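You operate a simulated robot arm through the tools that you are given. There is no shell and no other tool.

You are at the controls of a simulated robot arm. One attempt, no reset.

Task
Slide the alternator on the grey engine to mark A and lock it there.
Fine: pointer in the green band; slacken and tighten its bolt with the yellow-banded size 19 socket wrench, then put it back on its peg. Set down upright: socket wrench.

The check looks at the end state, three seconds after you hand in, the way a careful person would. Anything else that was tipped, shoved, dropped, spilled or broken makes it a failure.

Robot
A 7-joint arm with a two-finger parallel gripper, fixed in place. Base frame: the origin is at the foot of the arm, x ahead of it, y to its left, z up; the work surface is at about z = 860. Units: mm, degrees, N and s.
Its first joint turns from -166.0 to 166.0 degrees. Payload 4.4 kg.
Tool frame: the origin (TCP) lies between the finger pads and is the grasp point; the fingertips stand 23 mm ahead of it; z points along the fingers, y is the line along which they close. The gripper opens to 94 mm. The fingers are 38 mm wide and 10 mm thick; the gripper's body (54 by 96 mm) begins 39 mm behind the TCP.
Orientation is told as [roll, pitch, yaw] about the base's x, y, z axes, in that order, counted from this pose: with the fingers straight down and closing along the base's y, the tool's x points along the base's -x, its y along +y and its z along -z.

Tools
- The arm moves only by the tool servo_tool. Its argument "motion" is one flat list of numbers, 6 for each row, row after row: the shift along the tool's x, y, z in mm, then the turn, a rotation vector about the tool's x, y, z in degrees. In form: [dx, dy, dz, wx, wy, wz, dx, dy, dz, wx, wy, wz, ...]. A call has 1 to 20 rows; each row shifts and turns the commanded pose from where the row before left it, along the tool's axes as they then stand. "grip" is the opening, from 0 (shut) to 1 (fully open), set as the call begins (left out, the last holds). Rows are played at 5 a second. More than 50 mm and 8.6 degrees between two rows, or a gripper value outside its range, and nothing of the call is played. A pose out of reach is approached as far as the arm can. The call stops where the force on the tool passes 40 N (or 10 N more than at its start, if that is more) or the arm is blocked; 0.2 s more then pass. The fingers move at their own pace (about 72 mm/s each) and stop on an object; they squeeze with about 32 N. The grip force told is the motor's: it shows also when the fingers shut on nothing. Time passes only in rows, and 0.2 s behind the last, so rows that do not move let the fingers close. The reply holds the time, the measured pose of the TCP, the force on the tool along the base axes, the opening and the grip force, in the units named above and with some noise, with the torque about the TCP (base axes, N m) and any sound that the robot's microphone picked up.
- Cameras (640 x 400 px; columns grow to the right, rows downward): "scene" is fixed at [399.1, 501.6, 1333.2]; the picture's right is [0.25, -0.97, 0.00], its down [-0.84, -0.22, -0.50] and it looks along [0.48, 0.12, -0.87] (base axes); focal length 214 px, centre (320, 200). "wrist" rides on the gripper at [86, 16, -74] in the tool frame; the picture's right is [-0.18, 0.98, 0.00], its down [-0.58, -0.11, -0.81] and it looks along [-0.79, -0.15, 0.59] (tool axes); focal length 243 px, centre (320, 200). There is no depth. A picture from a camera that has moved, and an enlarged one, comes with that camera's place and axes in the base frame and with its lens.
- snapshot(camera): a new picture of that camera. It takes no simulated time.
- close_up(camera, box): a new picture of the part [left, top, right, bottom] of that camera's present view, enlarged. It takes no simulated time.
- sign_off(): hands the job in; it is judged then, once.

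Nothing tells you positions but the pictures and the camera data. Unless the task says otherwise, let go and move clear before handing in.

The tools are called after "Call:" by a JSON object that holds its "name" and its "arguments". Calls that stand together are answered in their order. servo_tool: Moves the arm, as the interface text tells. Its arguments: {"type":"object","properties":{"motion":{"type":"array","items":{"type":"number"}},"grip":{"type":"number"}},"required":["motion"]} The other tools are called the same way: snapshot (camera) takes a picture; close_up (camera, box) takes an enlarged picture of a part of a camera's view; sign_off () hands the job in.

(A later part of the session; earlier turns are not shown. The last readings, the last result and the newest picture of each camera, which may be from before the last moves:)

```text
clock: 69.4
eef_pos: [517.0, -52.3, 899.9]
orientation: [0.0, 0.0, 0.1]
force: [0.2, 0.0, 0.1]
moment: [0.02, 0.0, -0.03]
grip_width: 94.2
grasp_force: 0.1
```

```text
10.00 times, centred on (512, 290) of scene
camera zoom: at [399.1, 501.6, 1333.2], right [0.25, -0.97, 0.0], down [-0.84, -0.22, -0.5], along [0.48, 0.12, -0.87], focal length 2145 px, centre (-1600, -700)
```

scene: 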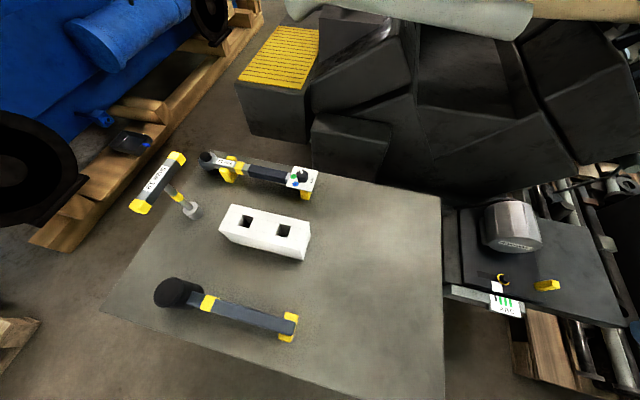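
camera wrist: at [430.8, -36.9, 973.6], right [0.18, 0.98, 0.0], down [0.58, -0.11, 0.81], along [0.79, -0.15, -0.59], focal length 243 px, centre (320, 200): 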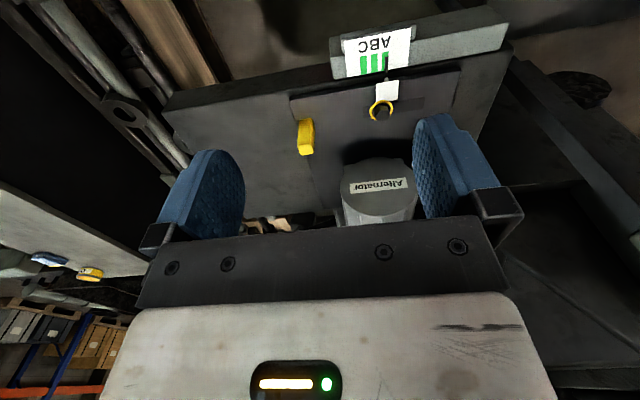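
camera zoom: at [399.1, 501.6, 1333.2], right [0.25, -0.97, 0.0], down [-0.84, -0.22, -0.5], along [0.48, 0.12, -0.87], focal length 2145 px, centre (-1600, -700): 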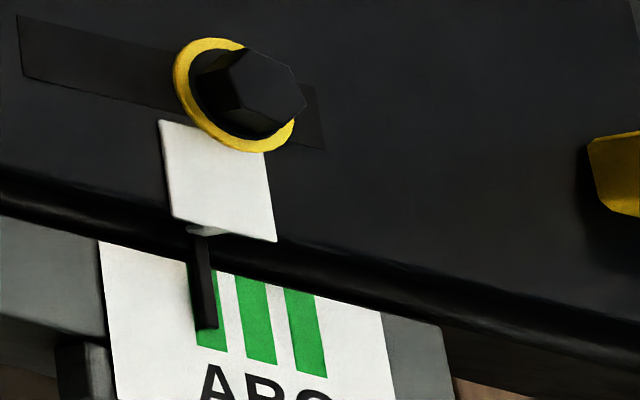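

Call:
{"name": "close_up", "arguments": {"camera": "wrist", "box": [336, 22, 416, 82]}}

```text
6.67 times, centred on (376, 52) of wrist
camera zoom: at [430.8, -36.9, 973.6], right [0.18, 0.98, 0.0], down [0.58, -0.11, 0.81], along [0.79, -0.15, -0.59], focal length 1618 px, centre (-53, 1187)
```

zoom: 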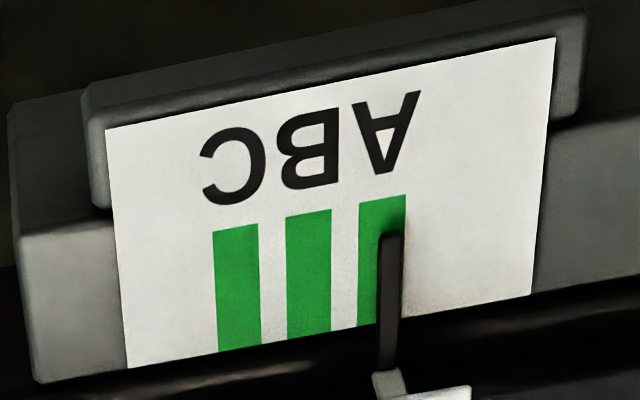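

From two angles the pointer is inside band A but about 1.3 mm short of its centre. I'll regrip the tab and nudge it that bit further.

Call:
{"name": "servo_tool", "arguments": {"motion": [-45, -16, 0, 0, 0, 0, -45, -15, 0, 0, 0, 0, -40, -15, 20, 0, 0, 0, 0, 0, 40, 0, 0, 0, 0, 0, 40, 0, 0, 0, 0, 0, 0, 0, 0, 0]}}

Call:
{"name": "servo_tool", "arguments": {"motion": [0, 0, 40, 0, 0, 0, 0, 0, 30, 0, 0, 0, 0, 0, 20, 0, 0, 0, 0, 0, 0, 0, 0, 0]}}

Call:
{"name": "snapshot", "arguments": {"camera": "wrist"}}

```text
clock: 70.8
eef_pos: [643.9, -96.5, 802.2]
orientation: [0.0, 0.0, 0.0]
force: [-0.6, 0.5, -0.1]
moment: [-0.03, -0.03, -0.01]
grip_width: 94.1
grasp_force: 0.2
```

```text
clock: 71.8
eef_pos: [646.9, -97.0, 710.6]
orientation: [0.0, -0.1, 0.0]
force: [0.4, -0.7, 0.2]
moment: [-0.04, 0.04, 0.01]
grip_width: 93.9
grasp_force: 0.0
```

```text
taken
camera wrist: at [561.3, -80.0, 786.6], right [0.18, 0.98, 0.0], down [0.58, -0.11, 0.81], along [0.79, -0.15, -0.59], focal length 243 px, centre (320, 200)
```

wrist: 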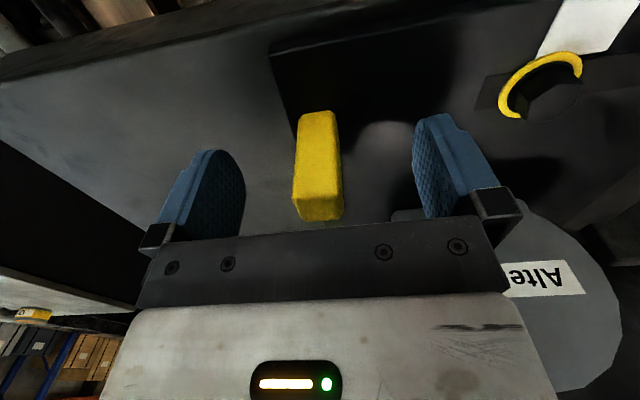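

Call:
{"name": "servo_tool", "arguments": {"motion": [0, 0, 0, 0, 0, 0, 0, 0, 0, 0, 0, 0, 0, 0, 0, 0, 0, 0, 0, 0, 0, 0, 0, 0, 0, 0, 0, 0, 0, 0], "grip": 0}}

Call:
{"name": "close_up", "arguments": {"camera": "scene", "box": [480, 270, 544, 310]}}

```text
clock: 73.0
eef_pos: [647.3, -96.8, 712.1]
orientation: [0.0, 0.0, 0.0]
force: [1.7, 4.3, -0.8]
moment: [0.24, -0.21, 0.23]
grip_width: 19.9
grasp_force: 44.7
```

```text
10.00 times, centred on (512, 290) of scene
camera zoom: at [399.1, 501.6, 1333.2], right [0.25, -0.97, 0.0], down [-0.84, -0.22, -0.5], along [0.48, 0.12, -0.87], focal length 2145 px, centre (-1600, -700)
```

zoom: 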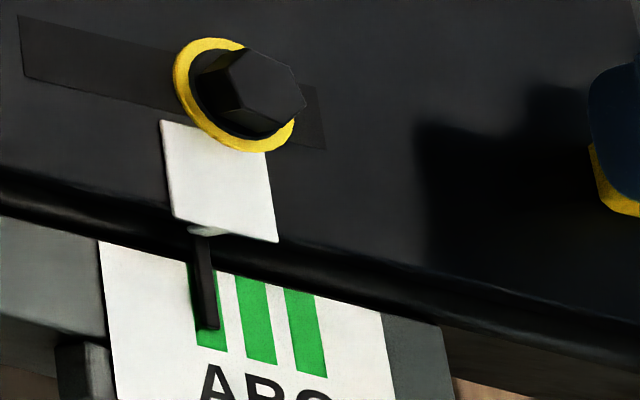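

Call:
{"name": "servo_tool", "arguments": {"motion": [0, -0.8, 0, 0, 0, 0, 0, -0.6, 0, 0, 0, 0, 0, 0, 0, 0, 0, 0]}}

Call:
{"name": "close_up", "arguments": {"camera": "scene", "box": [480, 270, 544, 310]}}

```text
clock: 73.8
eef_pos: [649.0, -99.6, 711.4]
orientation: [0.1, 0.0, 0.1]
force: [-21.5, 2.7, 18.9]
moment: [-0.26, 0.19, 0.18]
grip_width: 19.9
grasp_force: 44.9
```

```text
10.00 times, centred on (512, 290) of scene
camera zoom: at [399.1, 501.6, 1333.2], right [0.25, -0.97, 0.0], down [-0.84, -0.22, -0.5], along [0.48, 0.12, -0.87], focal length 2145 px, centre (-1600, -700)
```

zoom: 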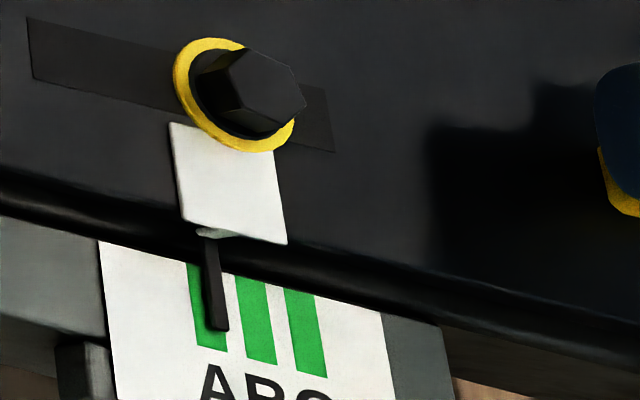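

Call:
{"name": "servo_tool", "arguments": {"motion": [0.3, 0.7, -0.3, 0, 0, 0, 0, 0, 0, 0, 0, 0, 0, 0, 0, 0, 0, 0]}}

Call:
{"name": "close_up", "arguments": {"camera": "scene", "box": [480, 270, 544, 310]}}

```text
clock: 74.6
eef_pos: [648.6, -98.3, 710.6]
orientation: [0.1, 0.0, 0.1]
force: [-11.6, -5.5, 10.4]
moment: [0.04, 0.96, 0.11]
grip_width: 20.1
grasp_force: 45.5
```

```text
10.00 times, centred on (512, 290) of scene
camera zoom: at [399.1, 501.6, 1333.2], right [0.25, -0.97, 0.0], down [-0.84, -0.22, -0.5], along [0.48, 0.12, -0.87], focal length 2145 px, centre (-1600, -700)
```

zoom: 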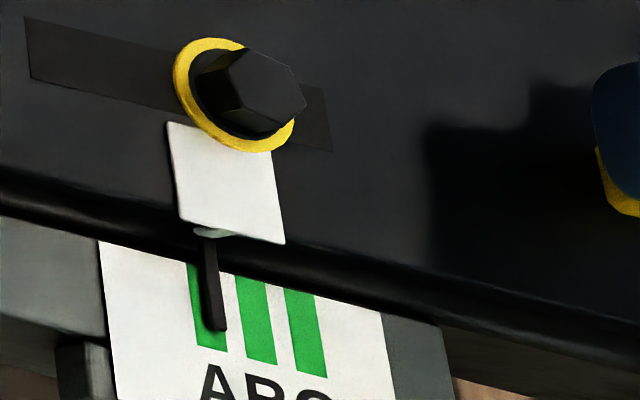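

Now the apparent position should be on centre. I'll release and verify from the wrist camera.

Call:
{"name": "servo_tool", "arguments": {"motion": [0, 0, 0, 0, 0, 0, 0, 0, 0, 0, 0, 0, 0, 0, 0, 0, 0, 0, 0, 0, 0, 0, 0, 0], "grip": 1}}

Call:
{"name": "servo_tool", "arguments": {"motion": [0, 0, -20, 0, 0, 0, 0, 0, -30, 0, 0, 0, 0, 0, -40, 0, 0, 0, 0, 0, -40, 0, 0, 0, 0, 0, -40, 0, 0, 0, 40, 0, -20, 0, 0, 0, 45, 20, 0, 0, 0, 0, 45, 30, 0, 0, 0, 0, 0, 30, 0, 0, 0, 0, 0, 0, 0, 0, 0, 0]}}

Call:
{"name": "close_up", "arguments": {"camera": "wrist", "box": [306, 10, 426, 85]}}

Call:
{"name": "close_up", "arguments": {"camera": "scene", "box": [480, 270, 544, 310]}}

```text
clock: 75.6
eef_pos: [648.7, -97.6, 711.0]
orientation: [0.0, 0.0, -0.1]
force: [-0.9, -0.1, 0.7]
moment: [-0.01, 0.0, 0.0]
grip_width: 94.0
grasp_force: 0.0
```

```text
refused: row 8 steps farther than a row can; nothing moved
```

```text
5.33 times, centred on (366, 48) of wrist
camera zoom: at [562.2, -81.8, 785.7], right [0.18, 0.98, 0.0], down [0.58, -0.11, 0.81], along [0.79, -0.15, -0.59], focal length 1294 px, centre (75, 1013)
```

zoom: 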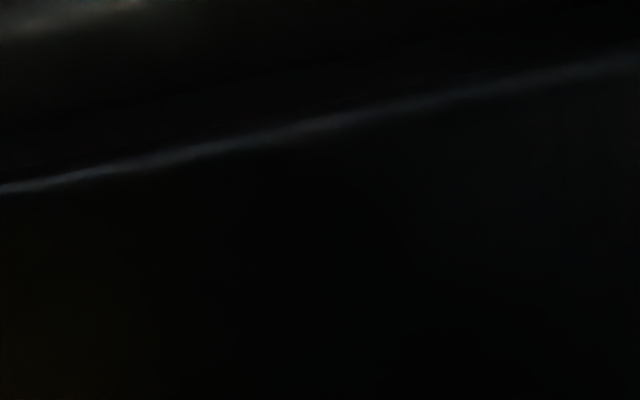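

```text
10.00 times, centred on (512, 290) of scene
camera zoom: at [399.1, 501.6, 1333.2], right [0.25, -0.97, 0.0], down [-0.84, -0.22, -0.5], along [0.48, 0.12, -0.87], focal length 2145 px, centre (-1600, -700)
```

zoom: 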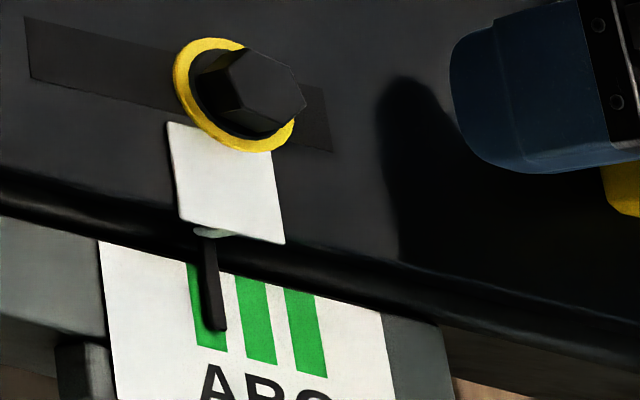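

Call:
{"name": "servo_tool", "arguments": {"motion": [0, 0, -20, 0, 0, 0, 0, 0, -30, 0, 0, 0, 0, 0, -40, 0, 0, 0, 0, 0, -40, 0, 0, 0, 0, 0, -40, 0, 0, 0, 40, 0, -20, 0, 0, 0, 45, 15, 0, 0, 0, 0, 45, 15, 0, 0, 0, 0, 0, 40, 0, 0, 0, 0, 0, 40, 0, 0, 0, 0, 0, 0, 0, 0, 0, 0]}}

Call:
{"name": "snapshot", "arguments": {"camera": "wrist"}}

Call:
{"name": "close_up", "arguments": {"camera": "wrist", "box": [270, 10, 366, 70]}}

```text
clock: 78.0
eef_pos: [517.2, 9.2, 897.7]
orientation: [0.0, 0.0, 0.1]
force: [0.5, 0.4, 0.3]
moment: [-0.02, -0.03, 0.03]
grip_width: 93.9
grasp_force: 0.0
```

```text
taken
camera wrist: at [431.0, 25.3, 972.6], right [0.18, 0.98, 0.0], down [0.58, -0.11, 0.81], along [0.79, -0.15, -0.59], focal length 243 px, centre (320, 200)
```

wrist: 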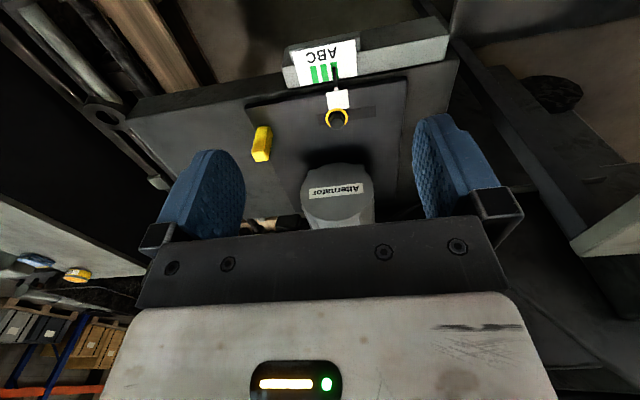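

```text
6.67 times, centred on (318, 40) of wrist
camera zoom: at [431.0, 25.3, 972.6], right [0.18, 0.98, 0.0], down [0.58, -0.11, 0.81], along [0.79, -0.15, -0.59], focal length 1618 px, centre (333, 1267)
```

zoom: 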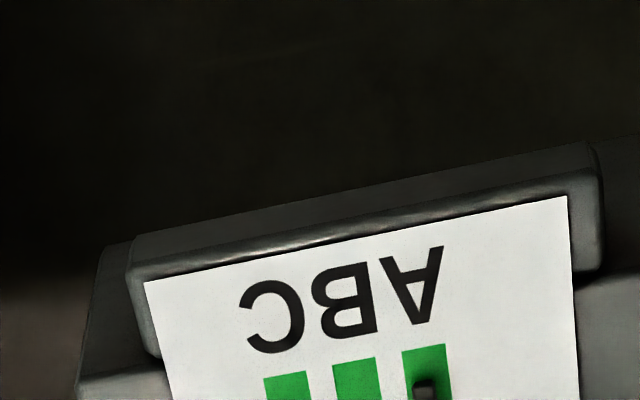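

Call:
{"name": "close_up", "arguments": {"camera": "wrist", "box": [305, 50, 365, 88]}}

```text
10.53 times, centred on (335, 69) of wrist
camera zoom: at [431.0, 25.3, 972.6], right [0.18, 0.98, 0.0], down [0.58, -0.11, 0.81], along [0.79, -0.15, -0.59], focal length 2554 px, centre (162, 1579)
```

zoom: 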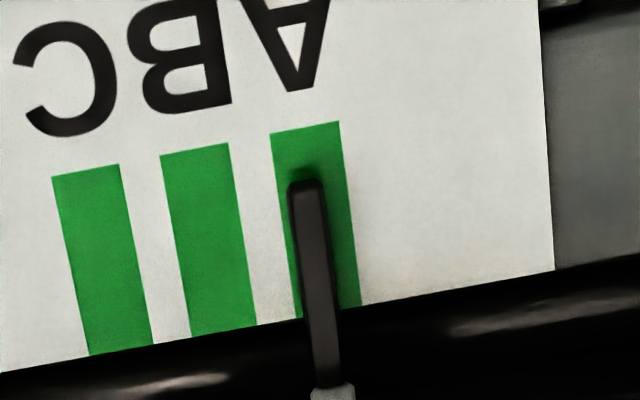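

The head-on view shows the pointer well inside band A, with its edges clear of both band edges. Now I'll fetch the wrench again to lock the bolt.

Call:
{"name": "servo_tool", "arguments": {"motion": [0, 0, -40, 0, 0, 0, 0, 0, -45, 0, 0, 0, 0, 0, -45, 0, 0, 0, 0, 0, -45, 0, 0, 0, 2, 44, -20, 0, 0, 0, 2, 44, 0, 0, 0, 0, 2, 44, 0, 0, 0, 0, 2, 44, 0, 0, 0, 0, 2, 44, 0, 0, 0, 0, 2, 44, 0, 0, 0, 0, 2, 44, 0, 0, 0, 0, 2, 44, 0, 0, 0, 0, 2, 44, 0, 0, 0, 0, 2, 44, 0, 0, 0, 0]}}

Call:
{"name": "servo_tool", "arguments": {"motion": [-5, 40, 0, 0, 0, 0, -5, 40, 0, 0, 0, 0, -5, 40, 0, 0, 0, 0, -5, 40, 0, 0, 0, 0, -5, 40, 0, 0, 0, 0, -5, 40, 0, 0, 0, 0, -5, 40, 0, 0, 0, 0, -5, 40, 0, 0, 0, 0, -5, 40, 0, 0, 0, 0, -5, 39, 0, 0, 0, 0, 0, 0, 0, 0, 0, 0]}}

Call:
{"name": "snapshot", "arguments": {"camera": "wrist"}}

Call:
{"name": "snapshot", "arguments": {"camera": "scene"}}

```text
clock: 81.0
eef_pos: [497.4, 451.9, 1097.7]
orientation: [0.0, 0.0, 0.0]
force: [-1.5, -0.2, 0.0]
moment: [-0.03, -0.01, -0.04]
grip_width: 94.1
grasp_force: 0.0
```

```text
clock: 83.4
eef_pos: [548.1, 853.0, 1094.4]
orientation: [0.0, 0.0, 0.0]
force: [-0.2, 0.7, 0.3]
moment: [-0.03, 0.02, -0.01]
grip_width: 94.2
grasp_force: 0.0
```

```text
taken
camera wrist: at [461.0, 868.8, 1169.6], right [0.18, 0.98, 0.0], down [0.58, -0.11, 0.81], along [0.79, -0.15, -0.59], focal length 243 px, centre (320, 200)
```

wrist: 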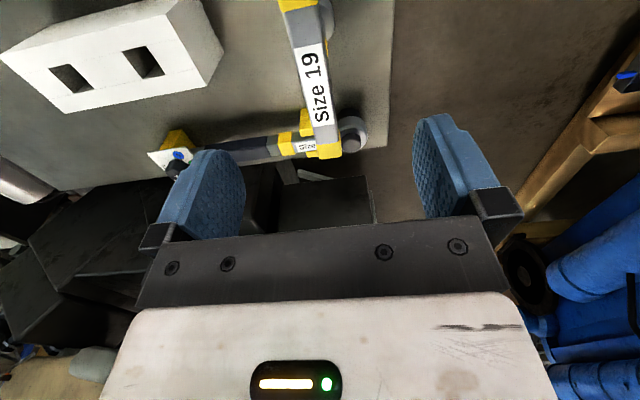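

```text
taken
```

scene: 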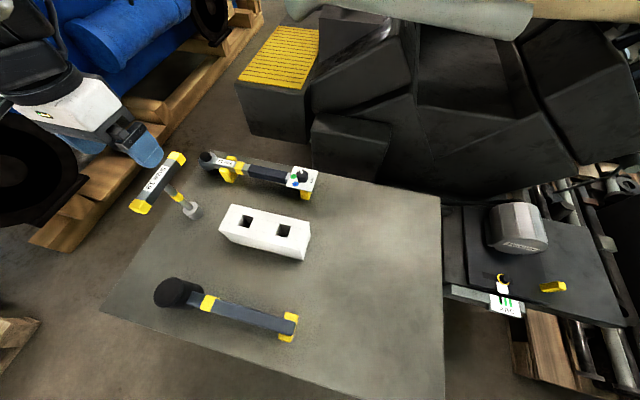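

Call:
{"name": "servo_tool", "arguments": {"motion": [0, -3.2, 35, 0, 0, 0, 0, 0, 30, 0, 0, 0, 0, 0, 18, 0, 0, 0, 0, 0, 12, 0, 0, 0, 0, 0, 0, 0, 0, 0]}}

Call:
{"name": "servo_tool", "arguments": {"motion": [0, 0, 0, 0, 0, 0]}}

Call:
{"name": "snapshot", "arguments": {"camera": "wrist"}}

```text
clock: 84.6
eef_pos: [546.5, 847.2, 998.7]
orientation: [0.0, 0.0, 0.1]
force: [-0.2, 0.6, 0.5]
moment: [-0.02, -0.01, 0.01]
grip_width: 93.8
grasp_force: 0.0
```

```text
clock: 85.0
eef_pos: [547.2, 847.5, 998.1]
orientation: [-0.1, 0.0, 0.0]
force: [0.5, -0.1, 0.4]
moment: [0.0, -0.01, 0.01]
grip_width: 94.2
grasp_force: 0.0
```

```text
taken
camera wrist: at [461.4, 862.9, 1073.1], right [0.18, 0.98, 0.0], down [0.58, -0.11, 0.81], along [0.79, -0.15, -0.59], focal length 243 px, centre (320, 200)
```

wrist: 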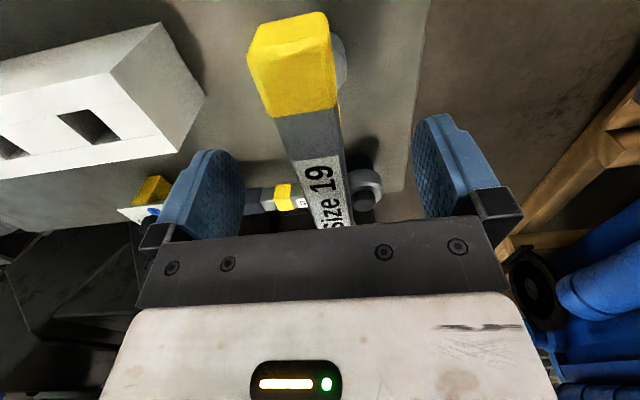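

Call:
{"name": "servo_tool", "arguments": {"motion": [-1.5, 1.6, 0, 0, 0, 0, 0, 0, 0, 0, 0, 0]}}

Call:
{"name": "servo_tool", "arguments": {"motion": [0, 0, 0, 0, 0, 0, 0, 0, 0, 0, 0, 0, 0, 0, 0, 0, 0, 0, 0, 0, 0, 0, 0, 0, 0, 0, 0, 0, 0, 0], "grip": 0}}

Call:
{"name": "servo_tool", "arguments": {"motion": [0, 0, 0, 0, 0, 0]}}

Call:
{"name": "servo_tool", "arguments": {"motion": [0, 0, 0, 0, 0, 0]}}

Call:
{"name": "snapshot", "arguments": {"camera": "wrist"}}

Call:
{"name": "close_up", "arguments": {"camera": "scene", "box": [164, 194, 212, 224]}}

```text
clock: 85.6
eef_pos: [549.5, 848.7, 998.8]
orientation: [0.0, 0.0, 0.0]
force: [-0.6, 0.1, 0.3]
moment: [0.05, 0.02, -0.02]
grip_width: 94.0
grasp_force: 0.0
```

```text
clock: 86.8
eef_pos: [547.5, 849.5, 999.3]
orientation: [0.0, 0.0, 0.1]
force: [0.3, 1.1, 0.9]
moment: [0.16, -0.05, 0.0]
grip_width: 19.6
grasp_force: 31.7
```

```text
clock: 87.2
eef_pos: [550.0, 848.8, 998.1]
orientation: [0.0, 0.1, 0.0]
force: [-0.6, 1.3, -0.2]
moment: [0.13, 0.0, -0.02]
grip_width: 19.7
grasp_force: 31.8
```

```text
clock: 87.6
eef_pos: [548.6, 848.2, 999.2]
orientation: [0.1, -0.1, -0.1]
force: [-1.0, 1.2, -0.4]
moment: [0.13, 0.02, -0.02]
grip_width: 19.8
grasp_force: 31.9
```

```text
taken
camera wrist: at [462.8, 864.7, 1073.9], right [0.18, 0.98, 0.0], down [0.58, -0.11, 0.81], along [0.79, -0.15, -0.59], focal length 243 px, centre (320, 200)
```

wrist: 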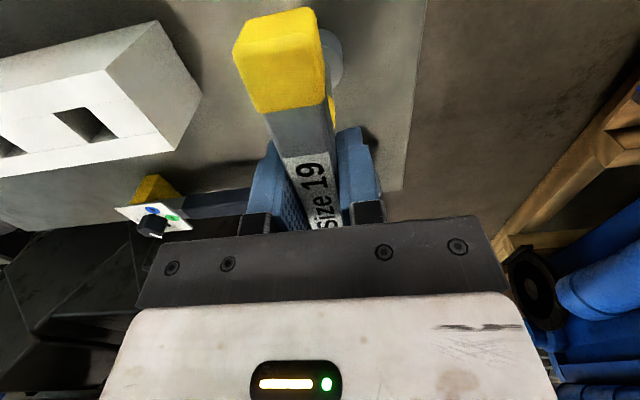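

```text
13.33 times, centred on (188, 209) of scene
camera zoom: at [399.1, 501.6, 1333.2], right [0.25, -0.97, 0.0], down [-0.84, -0.22, -0.5], along [0.48, 0.12, -0.87], focal length 2860 px, centre (2080, 80)
```

zoom: 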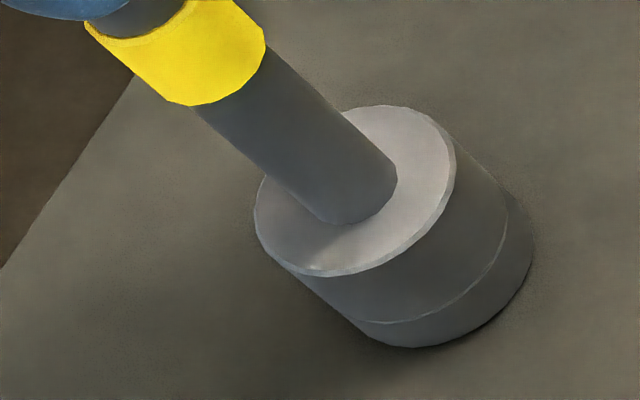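

The wrench is gripped again. I'll lift it and carry it back over the engine.

Call:
{"name": "servo_tool", "arguments": {"motion": [0, 0, -10, 0, 0, 0, 0, 0, -15, 0, 0, 0, 0, 0, -20, 0, 0, 0, 1, -3, -20, 0, 0, 0, 5, -30, -15, 0, 0, 0, 5, -44, -10, 0, 0, 0, 5, -44, 0, 0, 0, 0, 5, -44, 0, 0, 0, 0, 5, -44, 0, 0, 0, 0, 5, -44, 0, 0, 0, 0, 5, -44, 0, 0, 0, 0, 5, -44, 0, 0, 0, 0, 5, -44, 0, 0, 0, 0]}}

Call:
{"name": "servo_tool", "arguments": {"motion": [-12, -44, 0, 0, 0, 0, -12, -44, 0, 0, 0, 0, -12, -44, 0, 0, 0, 0, -12, -44, 0, 0, 0, 0, -12, -44, 0, 0, 0, 0, -12, -44, 0, 0, 0, 0, -12, -44, 0, 0, 0, 0, -12, -44, 0, 0, 0, 0, -12, -44, 0, 0, 0, 0, -12, -40, 0, 0, 0, 0, 0, 0, 0, 0, 0, 0]}}

Call:
{"name": "snapshot", "arguments": {"camera": "scene"}}

```text
clock: 90.4
eef_pos: [504.4, 462.9, 1097.3]
orientation: [0.2, -0.3, 0.1]
force: [0.9, -1.0, -2.7]
moment: [0.01, -0.02, -0.01]
grip_width: 19.8
grasp_force: 32.0
```

```text
clock: 92.8
eef_pos: [622.2, 29.2, 1089.1]
orientation: [0.1, 0.0, 0.0]
force: [0.1, 0.9, -2.7]
moment: [0.03, 0.03, 0.03]
grip_width: 19.7
grasp_force: 31.7
```

```text
taken
```

scene: 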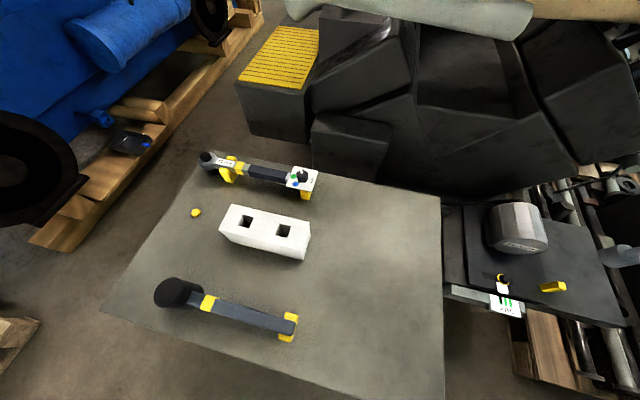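

Call:
{"name": "servo_tool", "arguments": {"motion": [-15.7, -19.9, 0, 0, 0, 0, 0, 0, 20, 0, 0, -7.83, 0, 0, 20, 0, 0, -7.83, 0, 0, 20, 0, 0, -7.83, 0, 0, 20, 0, 0, -7.83, 0, 0, 20, 0, 0, -7.83, 0, 0, 20, 0, 0, -7.83, 0, 0, 40, 0, 0, 0, 0, 0, 35, 0, 0, 0, 0, 0, 15, 0, 0, 0, 0, 0, 0, 0, 0, 0]}}

Call:
{"name": "servo_tool", "arguments": {"motion": [0, 0, 0, 0, 0, 0]}}

Call:
{"name": "servo_tool", "arguments": {"motion": [0, 0, 0, 0, 0, 0]}}

Call:
{"name": "close_up", "arguments": {"camera": "scene", "box": [490, 250, 554, 290]}}

Call:
{"name": "snapshot", "arguments": {"camera": "wrist"}}

Call:
{"name": "close_up", "arguments": {"camera": "wrist", "box": [280, 0, 376, 60]}}

```text
clock: 95.2
eef_pos: [639.9, 9.2, 877.9]
orientation: [0.1, 0.0, 47.0]
force: [0.0, 0.6, -3.4]
moment: [-0.02, -0.01, 0.01]
grip_width: 19.9
grasp_force: 32.1
```

```text
clock: 95.6
eef_pos: [639.4, 7.4, 879.3]
orientation: [0.0, -0.1, 46.9]
force: [0.1, 0.7, -2.7]
moment: [0.01, 0.02, -0.01]
grip_width: 20.0
grasp_force: 31.8
```

```text
clock: 96.0
eef_pos: [640.1, 8.5, 880.3]
orientation: [0.0, 0.0, 47.0]
force: [1.5, 0.3, -2.6]
moment: [-0.02, 0.02, -0.03]
grip_width: 19.6
grasp_force: 32.1
```

```text
10.00 times, centred on (522, 270) of scene
camera zoom: at [399.1, 501.6, 1333.2], right [0.25, -0.97, 0.0], down [-0.84, -0.22, -0.5], along [0.48, 0.12, -0.87], focal length 2145 px, centre (-1700, -500)
```

zoom: 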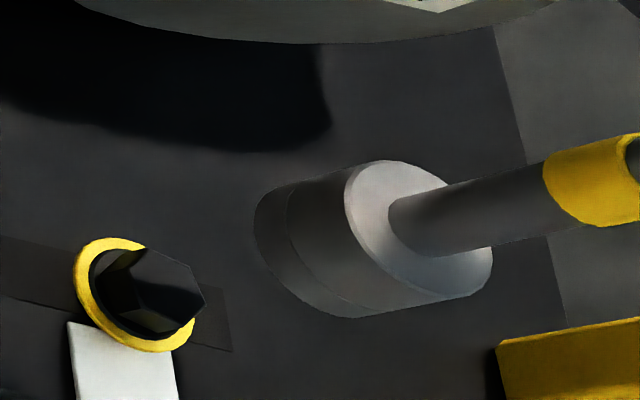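

```text
taken
camera wrist: at [569.8, -44.4, 954.0], right [-0.59, 0.81, 0.0], down [0.48, 0.35, 0.81], along [0.65, 0.48, -0.59], focal length 243 px, centre (320, 200)
```

wrist: 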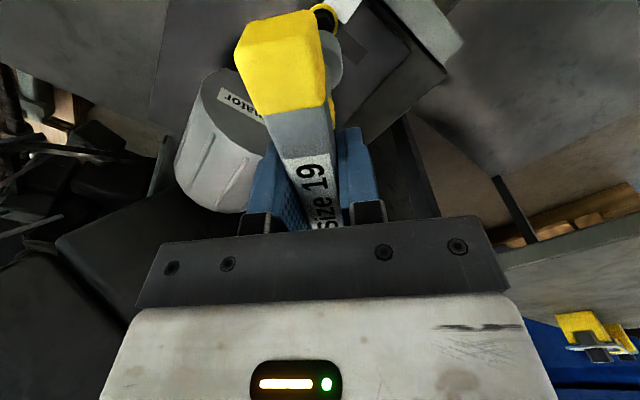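

```text
6.67 times, centred on (328, 30) of wrist
camera zoom: at [569.8, -44.4, 954.0], right [-0.59, 0.81, 0.0], down [0.48, 0.35, 0.81], along [0.65, 0.48, -0.59], focal length 1618 px, centre (267, 1333)
```

zoom: 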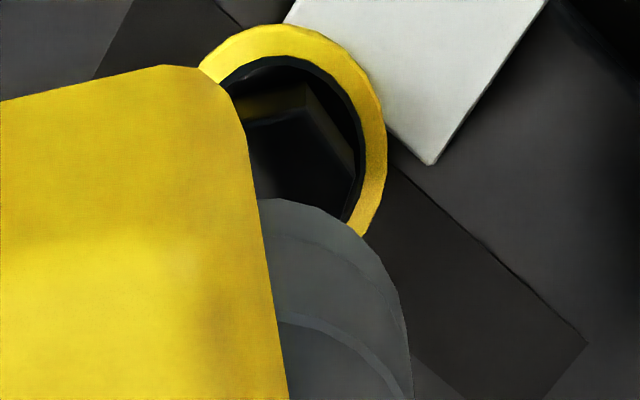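

The wrench is at yaw 47°, matching the bolt's current hex. The pictures put the socket about 1.4 mm short in +y, so I'll correct that and descend close.

Call:
{"name": "servo_tool", "arguments": {"motion": [-1.0, 0.95, 0, 0, 0, 0, 0, 0, 20, 0, 0, 0, 0, 0, 15, 0, 0, 0, 0, 0, 8, 0, 0, 0, 0, 0, 0, 0, 0, 0]}}

Call:
{"name": "servo_tool", "arguments": {"motion": [0, 0, 0, 0, 0, 0]}}

Call:
{"name": "close_up", "arguments": {"camera": "scene", "box": [490, 264, 530, 289]}}

Call:
{"name": "close_up", "arguments": {"camera": "wrist", "box": [280, 0, 376, 60]}}

```text
clock: 97.2
eef_pos: [640.9, 9.7, 835.4]
orientation: [0.0, 0.1, 47.0]
force: [0.5, -0.2, -2.8]
moment: [0.01, 0.02, 0.0]
grip_width: 19.8
grasp_force: 32.1
```

```text
clock: 97.6
eef_pos: [640.3, 9.1, 836.1]
orientation: [0.1, 0.0, 47.1]
force: [-0.1, 0.5, -2.9]
moment: [-0.01, 0.01, -0.01]
grip_width: 19.8
grasp_force: 32.2
```

```text
16.00 times, centred on (510, 276) of scene
camera zoom: at [399.1, 501.6, 1333.2], right [0.25, -0.97, 0.0], down [-0.84, -0.22, -0.5], along [0.48, 0.12, -0.87], focal length 3432 px, centre (-2720, -1024)
```

zoom: 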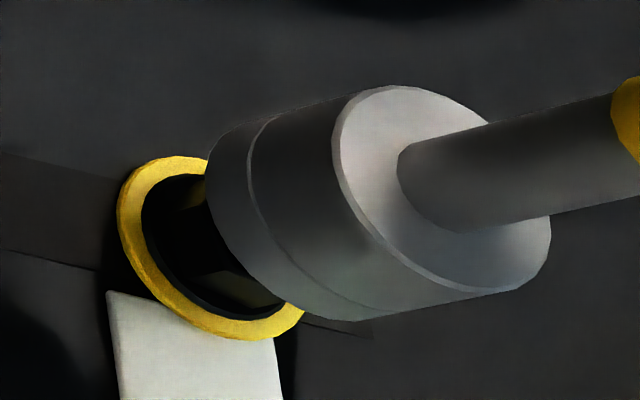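

```text
6.67 times, centred on (328, 30) of wrist
camera zoom: at [570.3, -43.2, 910.6], right [-0.59, 0.81, 0.0], down [0.48, 0.35, 0.81], along [0.65, 0.48, -0.59], focal length 1618 px, centre (267, 1333)
```

zoom: 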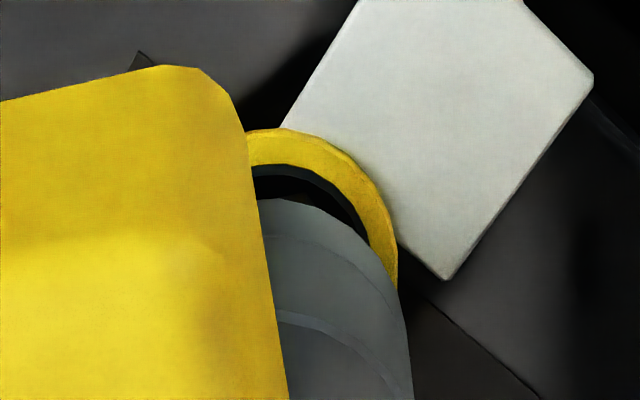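

The socket is within about 0.5 mm of the ring centre in both views. Lowering slowly.

Call:
{"name": "servo_tool", "arguments": {"motion": [0, 0, 2, 0, 0, 0, 0, 0, 2, 0, 0, 0, 0, 0, 1.5, 0, 0, 0, 0, 0, 1.5, 0, 0, 0, 0, 0, 0, 0, 0, 0]}}

Call:
{"name": "servo_tool", "arguments": {"motion": [0, 0, 1, 0, 0, 0, 0, 0, 1, 0, 0, 0, 0, 0, 0, 0, 0, 0]}}

Call:
{"name": "servo_tool", "arguments": {"motion": [0, 0, 1, 0, 0, 0, 0, 0, 1, 0, 0, 0, 0, 0, 0, 0, 0, 0]}}

Call:
{"name": "servo_tool", "arguments": {"motion": [0, 0, 1, 0, 0, 0, 0, 0, 1, 0, 0, 0, 0, 0, 0, 0, 0, 0]}}

```text
clock: 98.8
eef_pos: [639.8, 9.7, 829.3]
orientation: [0.1, 0.0, 47.0]
force: [-0.6, -0.2, -3.3]
moment: [0.0, 0.0, 0.02]
grip_width: 19.8
grasp_force: 32.1
```

```text
clock: 99.6
eef_pos: [640.7, 11.1, 826.8]
orientation: [0.0, 0.1, 47.0]
force: [-0.2, 0.0, -3.8]
moment: [-0.01, 0.0, -0.02]
grip_width: 19.7
grasp_force: 32.0
```

```text
clock: 100.4
eef_pos: [641.2, 10.6, 826.2]
orientation: [0.0, -0.1, 47.0]
force: [-0.5, 0.2, -3.7]
moment: [0.03, 0.02, 0.02]
grip_width: 19.6
grasp_force: 32.2
```

```text
clock: 101.2
eef_pos: [639.7, 11.2, 823.2]
orientation: [0.0, 0.1, 47.1]
force: [0.1, -0.1, -2.7]
moment: [0.01, 0.04, 0.0]
grip_width: 19.9
grasp_force: 31.9
```

Call:
{"name": "servo_tool", "arguments": {"motion": [0, 0, 1, 0, 0, 0, 0, 0, 1, 0, 0, 0, 0, 0, 0, 0, 0, 0]}}

Call:
{"name": "servo_tool", "arguments": {"motion": [0, 0, 1, 0, 0, 0, 0, 0, 1, 0, 0, 0, 0, 0, 0, 0, 0, 0]}}

Call:
{"name": "servo_tool", "arguments": {"motion": [0, 0, 1, 0, 0, 0, 0, 0, 1, 0, 0, 0, 0, 0, 0, 0, 0, 0]}}

Call:
{"name": "close_up", "arguments": {"camera": "scene", "box": [490, 264, 530, 289]}}

```text
clock: 102.0
eef_pos: [640.5, 11.5, 821.6]
orientation: [0.1, 0.0, 46.9]
force: [-0.7, 0.3, -3.7]
moment: [0.03, -0.02, -0.06]
grip_width: 19.9
grasp_force: 32.2
```

```text
clock: 102.8
eef_pos: [639.3, 9.9, 819.4]
orientation: [0.0, 0.0, 47.0]
force: [0.1, -0.8, -3.7]
moment: [-0.04, 0.01, 0.01]
grip_width: 19.7
grasp_force: 32.1
```

```text
clock: 103.6
eef_pos: [639.2, 10.1, 817.4]
orientation: [0.0, 0.0, 47.0]
force: [0.3, -0.2, -2.9]
moment: [-0.01, 0.02, 0.0]
grip_width: 19.6
grasp_force: 31.7
```

```text
16.00 times, centred on (510, 276) of scene
camera zoom: at [399.1, 501.6, 1333.2], right [0.25, -0.97, 0.0], down [-0.84, -0.22, -0.5], along [0.48, 0.12, -0.87], focal length 3432 px, centre (-2720, -1024)
```

zoom: 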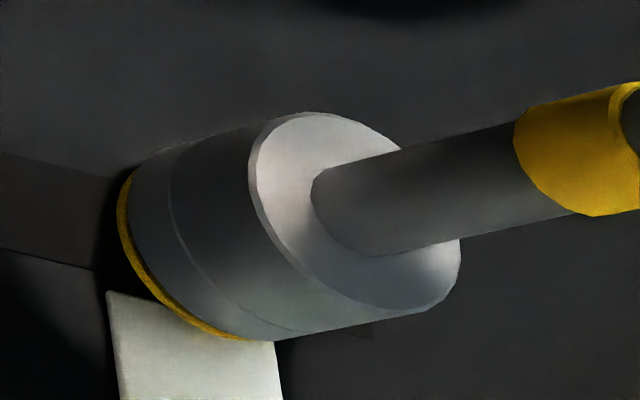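

The socket slid cleanly over the hex. I'll seat the last bit, then turn clockwise.

Call:
{"name": "servo_tool", "arguments": {"motion": [0, 0, 0.8, 0, 0, 0, 0, 0, 0, 0, 0, 0]}}

Call:
{"name": "servo_tool", "arguments": {"motion": [0, 0, 0.6, 0, 0, 0, 0, 0, 0, 0, 0, 0]}}

```text
clock: 104.2
eef_pos: [640.3, 10.6, 817.0]
orientation: [0.0, 0.0, 47.0]
force: [-1.2, -0.4, 0.6]
moment: [0.02, 0.13, 0.0]
grip_width: 19.8
grasp_force: 32.2
```

```text
clock: 104.8
eef_pos: [639.5, 10.3, 816.5]
orientation: [-0.1, 0.0, 46.9]
force: [0.7, 5.5, 15.6]
moment: [0.49, -0.13, 0.03]
grip_width: 19.7
grasp_force: 32.4
```

Call:
{"name": "servo_tool", "arguments": {"motion": [0, 0, -0.6, 0, 0, 0, 0, 0, 0, 0, 0, 0]}}

Call:
{"name": "servo_tool", "arguments": {"motion": [0, 0.1, 0, 0, 0, 5, 0, 0.1, 0, 0, 0, 5, 0, 0.1, 0, 0, 0, 5, 0, 0.1, 0, 0, 0, 5, 0, 0, 0, 0, 0, 0]}}

Call:
{"name": "close_up", "arguments": {"camera": "scene", "box": [484, 264, 532, 310]}}

```text
clock: 105.4
eef_pos: [640.7, 8.9, 817.3]
orientation: [0.0, 0.0, 47.0]
force: [4.7, 1.8, 12.4]
moment: [0.38, -0.61, -0.04]
grip_width: 19.6
grasp_force: 31.9
```

```text
clock: 106.6
eef_pos: [638.3, 10.1, 817.0]
orientation: [0.1, 0.0, 26.8]
force: [0.1, -0.3, -3.6]
moment: [-0.01, 0.01, 0.16]
grip_width: 19.7
grasp_force: 32.2
```

```text
8.70 times, centred on (508, 287) of scene
camera zoom: at [399.1, 501.6, 1333.2], right [0.25, -0.97, 0.0], down [-0.84, -0.22, -0.5], along [0.48, 0.12, -0.87], focal length 1865 px, centre (-1315, -556)
```

zoom: 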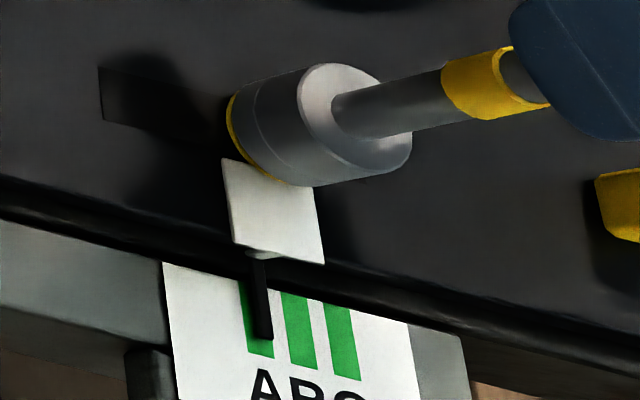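

Call:
{"name": "servo_tool", "arguments": {"motion": [0, 0.1, 0, 0, 0, 5, 0, 0.1, 0, 0, 0, 5, 0, 0, 0, 0, 0, 0]}}

Call:
{"name": "servo_tool", "arguments": {"motion": [0, 0.1, 0, 0, 0, 4, 0, 0.1, 0, 0, 0, 4, 0, 0, 0, 0, 0, 0]}}

Call:
{"name": "close_up", "arguments": {"camera": "scene", "box": [484, 264, 532, 310]}}

```text
clock: 107.4
eef_pos: [639.1, 11.0, 817.6]
orientation: [-0.1, 0.0, 16.9]
force: [-0.2, -0.5, -3.2]
moment: [0.0, -0.01, 0.31]
grip_width: 19.7
grasp_force: 32.0
```

```text
clock: 108.2
eef_pos: [638.8, 10.4, 816.8]
orientation: [0.0, -0.1, 9.0]
force: [0.4, 0.3, -3.5]
moment: [-0.01, -0.01, 0.37]
grip_width: 19.6
grasp_force: 31.9
```

```text
8.70 times, centred on (508, 287) of scene
camera zoom: at [399.1, 501.6, 1333.2], right [0.25, -0.97, 0.0], down [-0.84, -0.22, -0.5], along [0.48, 0.12, -0.87], focal length 1865 px, centre (-1315, -556)
```

zoom: 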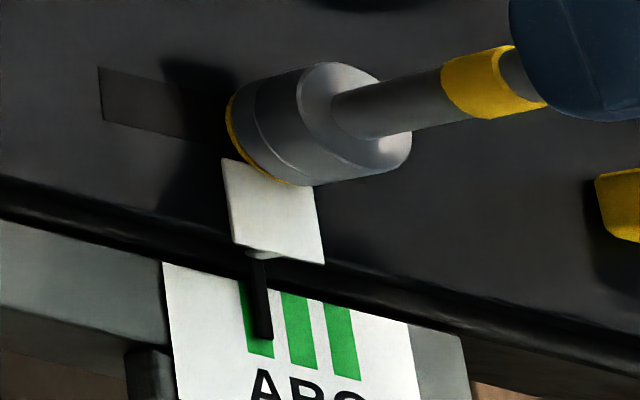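

Torque is rising smoothly (0.37 N·m) and the ring is still yellow. I'll keep turning clockwise.

Call:
{"name": "servo_tool", "arguments": {"motion": [0, 0.08, 0, 0, 0, 4, 0, 0.08, 0, 0, 0, 4, 0, 0, 0, 0, 0, 0]}}

Call:
{"name": "servo_tool", "arguments": {"motion": [0, 0.08, 0, 0, 0, 4, 0, 0.08, 0, 0, 0, 4, 0, 0, 0, 0, 0, 0]}}

Call:
{"name": "close_up", "arguments": {"camera": "scene", "box": [484, 264, 532, 310]}}

Call:
{"name": "snapshot", "arguments": {"camera": "wrist"}}

```text
clock: 109.0
eef_pos: [639.0, 11.1, 816.0]
orientation: [0.1, 0.0, 0.9]
force: [-0.2, -0.2, -3.0]
moment: [0.0, 0.0, 0.45]
grip_width: 19.7
grasp_force: 32.2
```

```text
clock: 109.8
eef_pos: [637.8, 9.9, 816.8]
orientation: [0.0, 0.0, -7.0]
force: [-0.2, 0.9, -3.5]
moment: [0.01, -0.01, 0.62]
grip_width: 19.8
grasp_force: 31.9
```

```text
8.70 times, centred on (508, 287) of scene
camera zoom: at [399.1, 501.6, 1333.2], right [0.25, -0.97, 0.0], down [-0.84, -0.22, -0.5], along [0.48, 0.12, -0.87], focal length 1865 px, centre (-1315, -556)
```

zoom: 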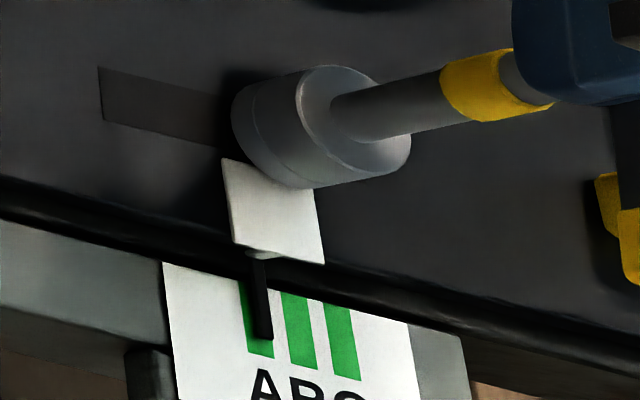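

```text
taken
camera wrist: at [555.0, 37.4, 891.4], right [0.3, 0.95, 0.0], down [0.56, -0.18, 0.81], along [0.77, -0.24, -0.59], focal length 243 px, centre (320, 200)
```

wrist: 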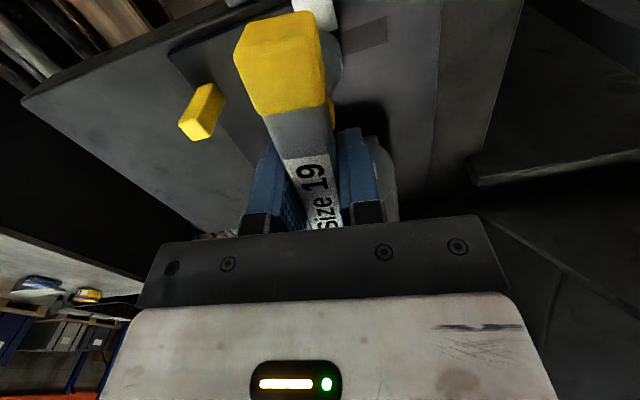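

The yellow ring has gone, so the bolt reads as tight (0.62 N·m), and the pointer hasn't moved. I'll add a small extra turn for margin.

Call:
{"name": "servo_tool", "arguments": {"motion": [0, 0.06, 0, 0, 0, 3, 0, 0.06, 0, 0, 0, 3, 0, 0, 0, 0, 0, 0]}}

Call:
{"name": "close_up", "arguments": {"camera": "scene", "box": [484, 264, 532, 310]}}

```text
clock: 110.6
eef_pos: [638.3, 12.2, 816.4]
orientation: [0.0, 0.0, -13.0]
force: [0.1, 0.2, -3.4]
moment: [0.03, -0.01, 0.81]
grip_width: 19.8
grasp_force: 32.0
```

```text
8.70 times, centred on (508, 287) of scene
camera zoom: at [399.1, 501.6, 1333.2], right [0.25, -0.97, 0.0], down [-0.84, -0.22, -0.5], along [0.48, 0.12, -0.87], focal length 1865 px, centre (-1315, -556)
```

zoom: 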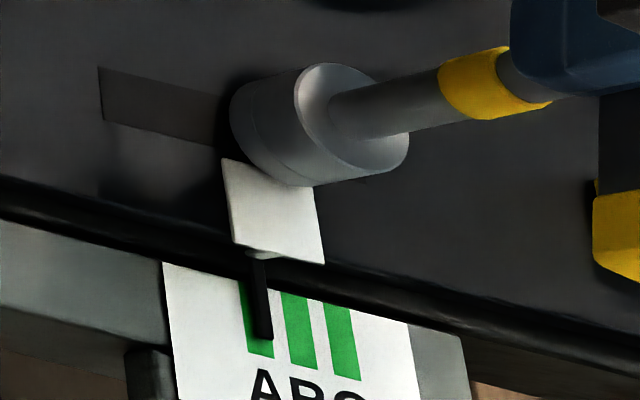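

Torque is 0.81 N·m, the ring is gone and the pointer is steady in A. I'll unload the wrench by a couple of degrees (within the socket's play) and lift off.

Call:
{"name": "servo_tool", "arguments": {"motion": [0, -0.03, 0, 0, 0, -1.5, 0, 0, 0, 0, 0, 0]}}

```text
clock: 111.2
eef_pos: [637.5, 12.3, 816.5]
orientation: [0.0, 0.0, -11.4]
force: [0.6, 0.3, -3.4]
moment: [-0.02, 0.01, 0.28]
grip_width: 19.6
grasp_force: 32.4
```

Call:
{"name": "servo_tool", "arguments": {"motion": [0, -0.02, 0, 0, 0, -0.8, 0, 0, 0, 0, 0, 0]}}

Call:
{"name": "servo_tool", "arguments": {"motion": [0, 0, -3, 0, 0, 0, 0, 0, -5, 0, 0, 0, 0, 0, -5, 0, 0, 0, 0, 0, -10, 0, 0, 0, 0, 0, -20, 0, 0, 0, 0, 0, -40, 0, 0, 0, 0, 0, -45, 0, 0, 0, 0, 0, -45, 0, 0, 0, 0, 0, -45, 0, 0, 0, 0, 0, -45, 0, 0, 0, 0, 0, 0, 0, 0, 0]}}

Call:
{"name": "close_up", "arguments": {"camera": "scene", "box": [480, 266, 544, 310]}}

Call:
{"name": "snapshot", "arguments": {"camera": "scene"}}

```text
clock: 111.8
eef_pos: [638.2, 12.5, 815.6]
orientation: [0.0, 0.0, -10.7]
force: [0.1, -0.3, -3.2]
moment: [0.02, 0.02, 0.04]
grip_width: 19.9
grasp_force: 31.7
```

```text
clock: 114.2
eef_pos: [635.5, 11.1, 1082.1]
orientation: [0.0, 0.0, -10.7]
force: [0.2, 0.3, -3.0]
moment: [0.01, 0.04, 0.02]
grip_width: 19.8
grasp_force: 32.0
```

```text
9.09 times, centred on (512, 288) of scene
camera zoom: at [399.1, 501.6, 1333.2], right [0.25, -0.97, 0.0], down [-0.84, -0.22, -0.5], along [0.48, 0.12, -0.87], focal length 1950 px, centre (-1426, -600)
```

zoom: 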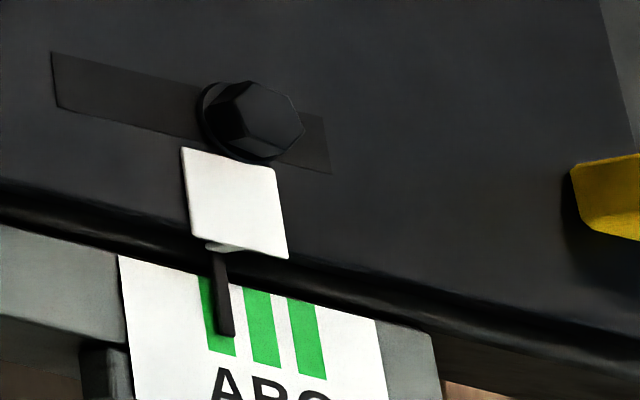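

```text
taken
```

scene: 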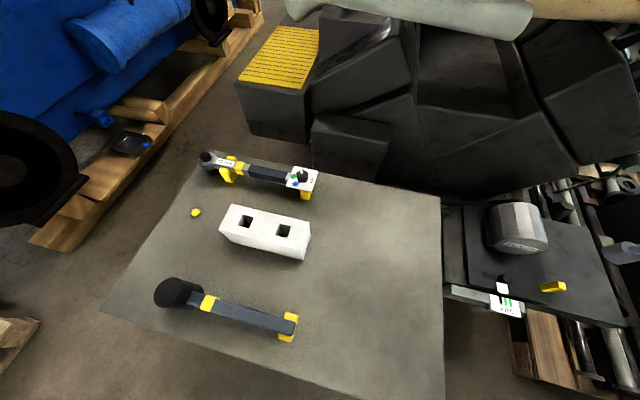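

The bolt is back to its dark, tight look and the pointer is in A. I'll take the wrench back to its peg.

Call:
{"name": "servo_tool", "arguments": {"motion": [0, 0, -8, 0, 0, -5.35, 0, 0, 0, 0, 0, -5.35, 13.5, 44, 0, 0, 0, 0, 13.5, 44, 0, 0, 0, 0, 13.5, 44, 0, 0, 0, 0, 13.5, 44, 0, 0, 0, 0, 13.5, 44, 0, 0, 0, 0, 13.5, 44, 0, 0, 0, 0, 13.5, 44, 0, 0, 0, 0, 13.5, 44, 0, 0, 0, 0, 13.5, 44, 0, 0, 0, 0, 13.5, 44, 0, 0, 0, 0]}}

Call:
{"name": "servo_tool", "arguments": {"motion": [-4.8, 40, 0, 0, 0, 0, -4.8, 40, 0, 0, 0, 0, -4.8, 40, 0, 0, 0, 0, -4.8, 40, 0, 0, 0, 0, -4.8, 40, 0, 0, 0, 0, -4.8, 40, 0, 0, 0, 0, -4.8, 40, 0, 0, 0, 0, -4.8, 40, 10, 0, 0, 0, -4.8, 40, 15, 0, 0, 0, -4.8, 37, 15, 0, 0, 0, 0, 0, 0, 0, 0, 0]}}

Call:
{"name": "servo_tool", "arguments": {"motion": [0, 0, 0, 0, 0, 0]}}

Call:
{"name": "servo_tool", "arguments": {"motion": [0, 0, 0, 0, 0, 0]}}

Call:
{"name": "close_up", "arguments": {"camera": "scene", "box": [150, 180, 214, 220]}}

```text
clock: 116.8
eef_pos: [504.1, 451.3, 1087.5]
orientation: [0.0, 0.0, 0.0]
force: [-0.7, 0.6, -2.2]
moment: [0.0, 0.01, 0.04]
grip_width: 19.6
grasp_force: 32.2
```

```text
clock: 119.2
eef_pos: [551.6, 849.3, 1046.6]
orientation: [0.1, 0.0, 0.0]
force: [0.0, 0.7, -3.2]
moment: [-0.02, -0.01, -0.01]
grip_width: 20.0
grasp_force: 32.2
```

```text
clock: 119.6
eef_pos: [550.7, 849.9, 1046.7]
orientation: [0.1, 0.1, 0.0]
force: [1.1, -0.2, -2.5]
moment: [-0.01, 0.04, 0.0]
grip_width: 20.0
grasp_force: 32.2
```

```text
clock: 120.0
eef_pos: [551.2, 849.3, 1046.5]
orientation: [0.1, 0.0, 0.0]
force: [0.4, -1.1, -2.8]
moment: [0.04, 0.02, -0.02]
grip_width: 20.0
grasp_force: 32.1
```

```text
10.00 times, centred on (182, 200) of scene
camera zoom: at [399.1, 501.6, 1333.2], right [0.25, -0.97, 0.0], down [-0.84, -0.22, -0.5], along [0.48, 0.12, -0.87], focal length 2145 px, centre (1700, 200)
```

zoom: 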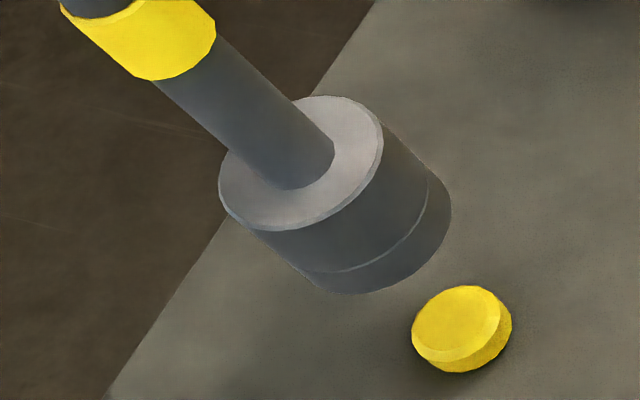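

Call:
{"name": "servo_tool", "arguments": {"motion": [3.0, 0.7, 0, 0, 0, 0, 0, 0, 15, 0, 0, 0, 0, 0, 12, 0, 0, 0, 0, 0, 0, 0, 0, 0, 0, 0, 0, 0, 0, 0]}}

Call:
{"name": "servo_tool", "arguments": {"motion": [0, 0, 0, 0, 0, 0]}}

Call:
{"name": "close_up", "arguments": {"camera": "scene", "box": [164, 190, 212, 220]}}

Call:
{"name": "close_up", "arguments": {"camera": "wrist", "box": [300, 5, 350, 36]}}

```text
clock: 121.2
eef_pos: [550.2, 849.2, 1018.5]
orientation: [0.1, 0.0, 0.0]
force: [-0.5, -0.4, -3.4]
moment: [0.01, 0.01, 0.01]
grip_width: 19.7
grasp_force: 32.0
```

```text
clock: 121.6
eef_pos: [550.2, 849.6, 1020.7]
orientation: [0.0, 0.1, 0.0]
force: [0.2, -0.1, -2.1]
moment: [0.0, 0.0, -0.01]
grip_width: 19.5
grasp_force: 32.2
```

```text
13.33 times, centred on (188, 205) of scene
camera zoom: at [399.1, 501.6, 1333.2], right [0.25, -0.97, 0.0], down [-0.84, -0.22, -0.5], along [0.48, 0.12, -0.87], focal length 2860 px, centre (2080, 133)
```

zoom: 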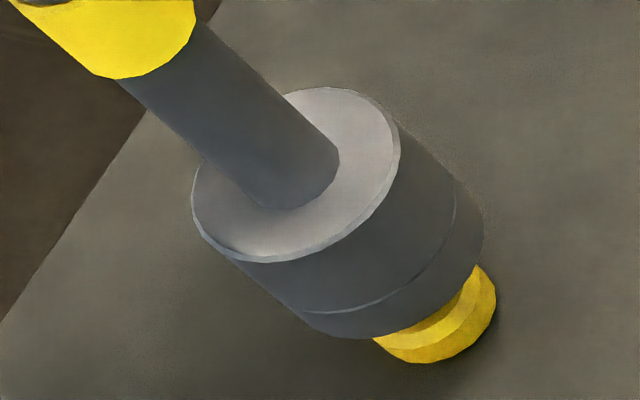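

```text
12.80 times, centred on (325, 20) of wrist
camera zoom: at [463.8, 865.8, 1094.5], right [0.18, 0.98, 0.0], down [0.58, -0.11, 0.81], along [0.79, -0.15, -0.59], focal length 3106 px, centre (256, 2498)
```

zoom: 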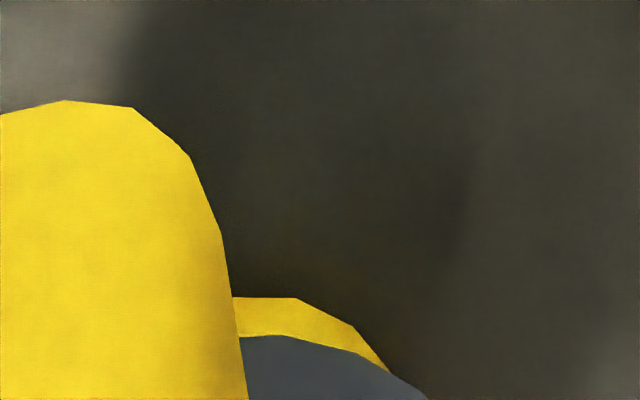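

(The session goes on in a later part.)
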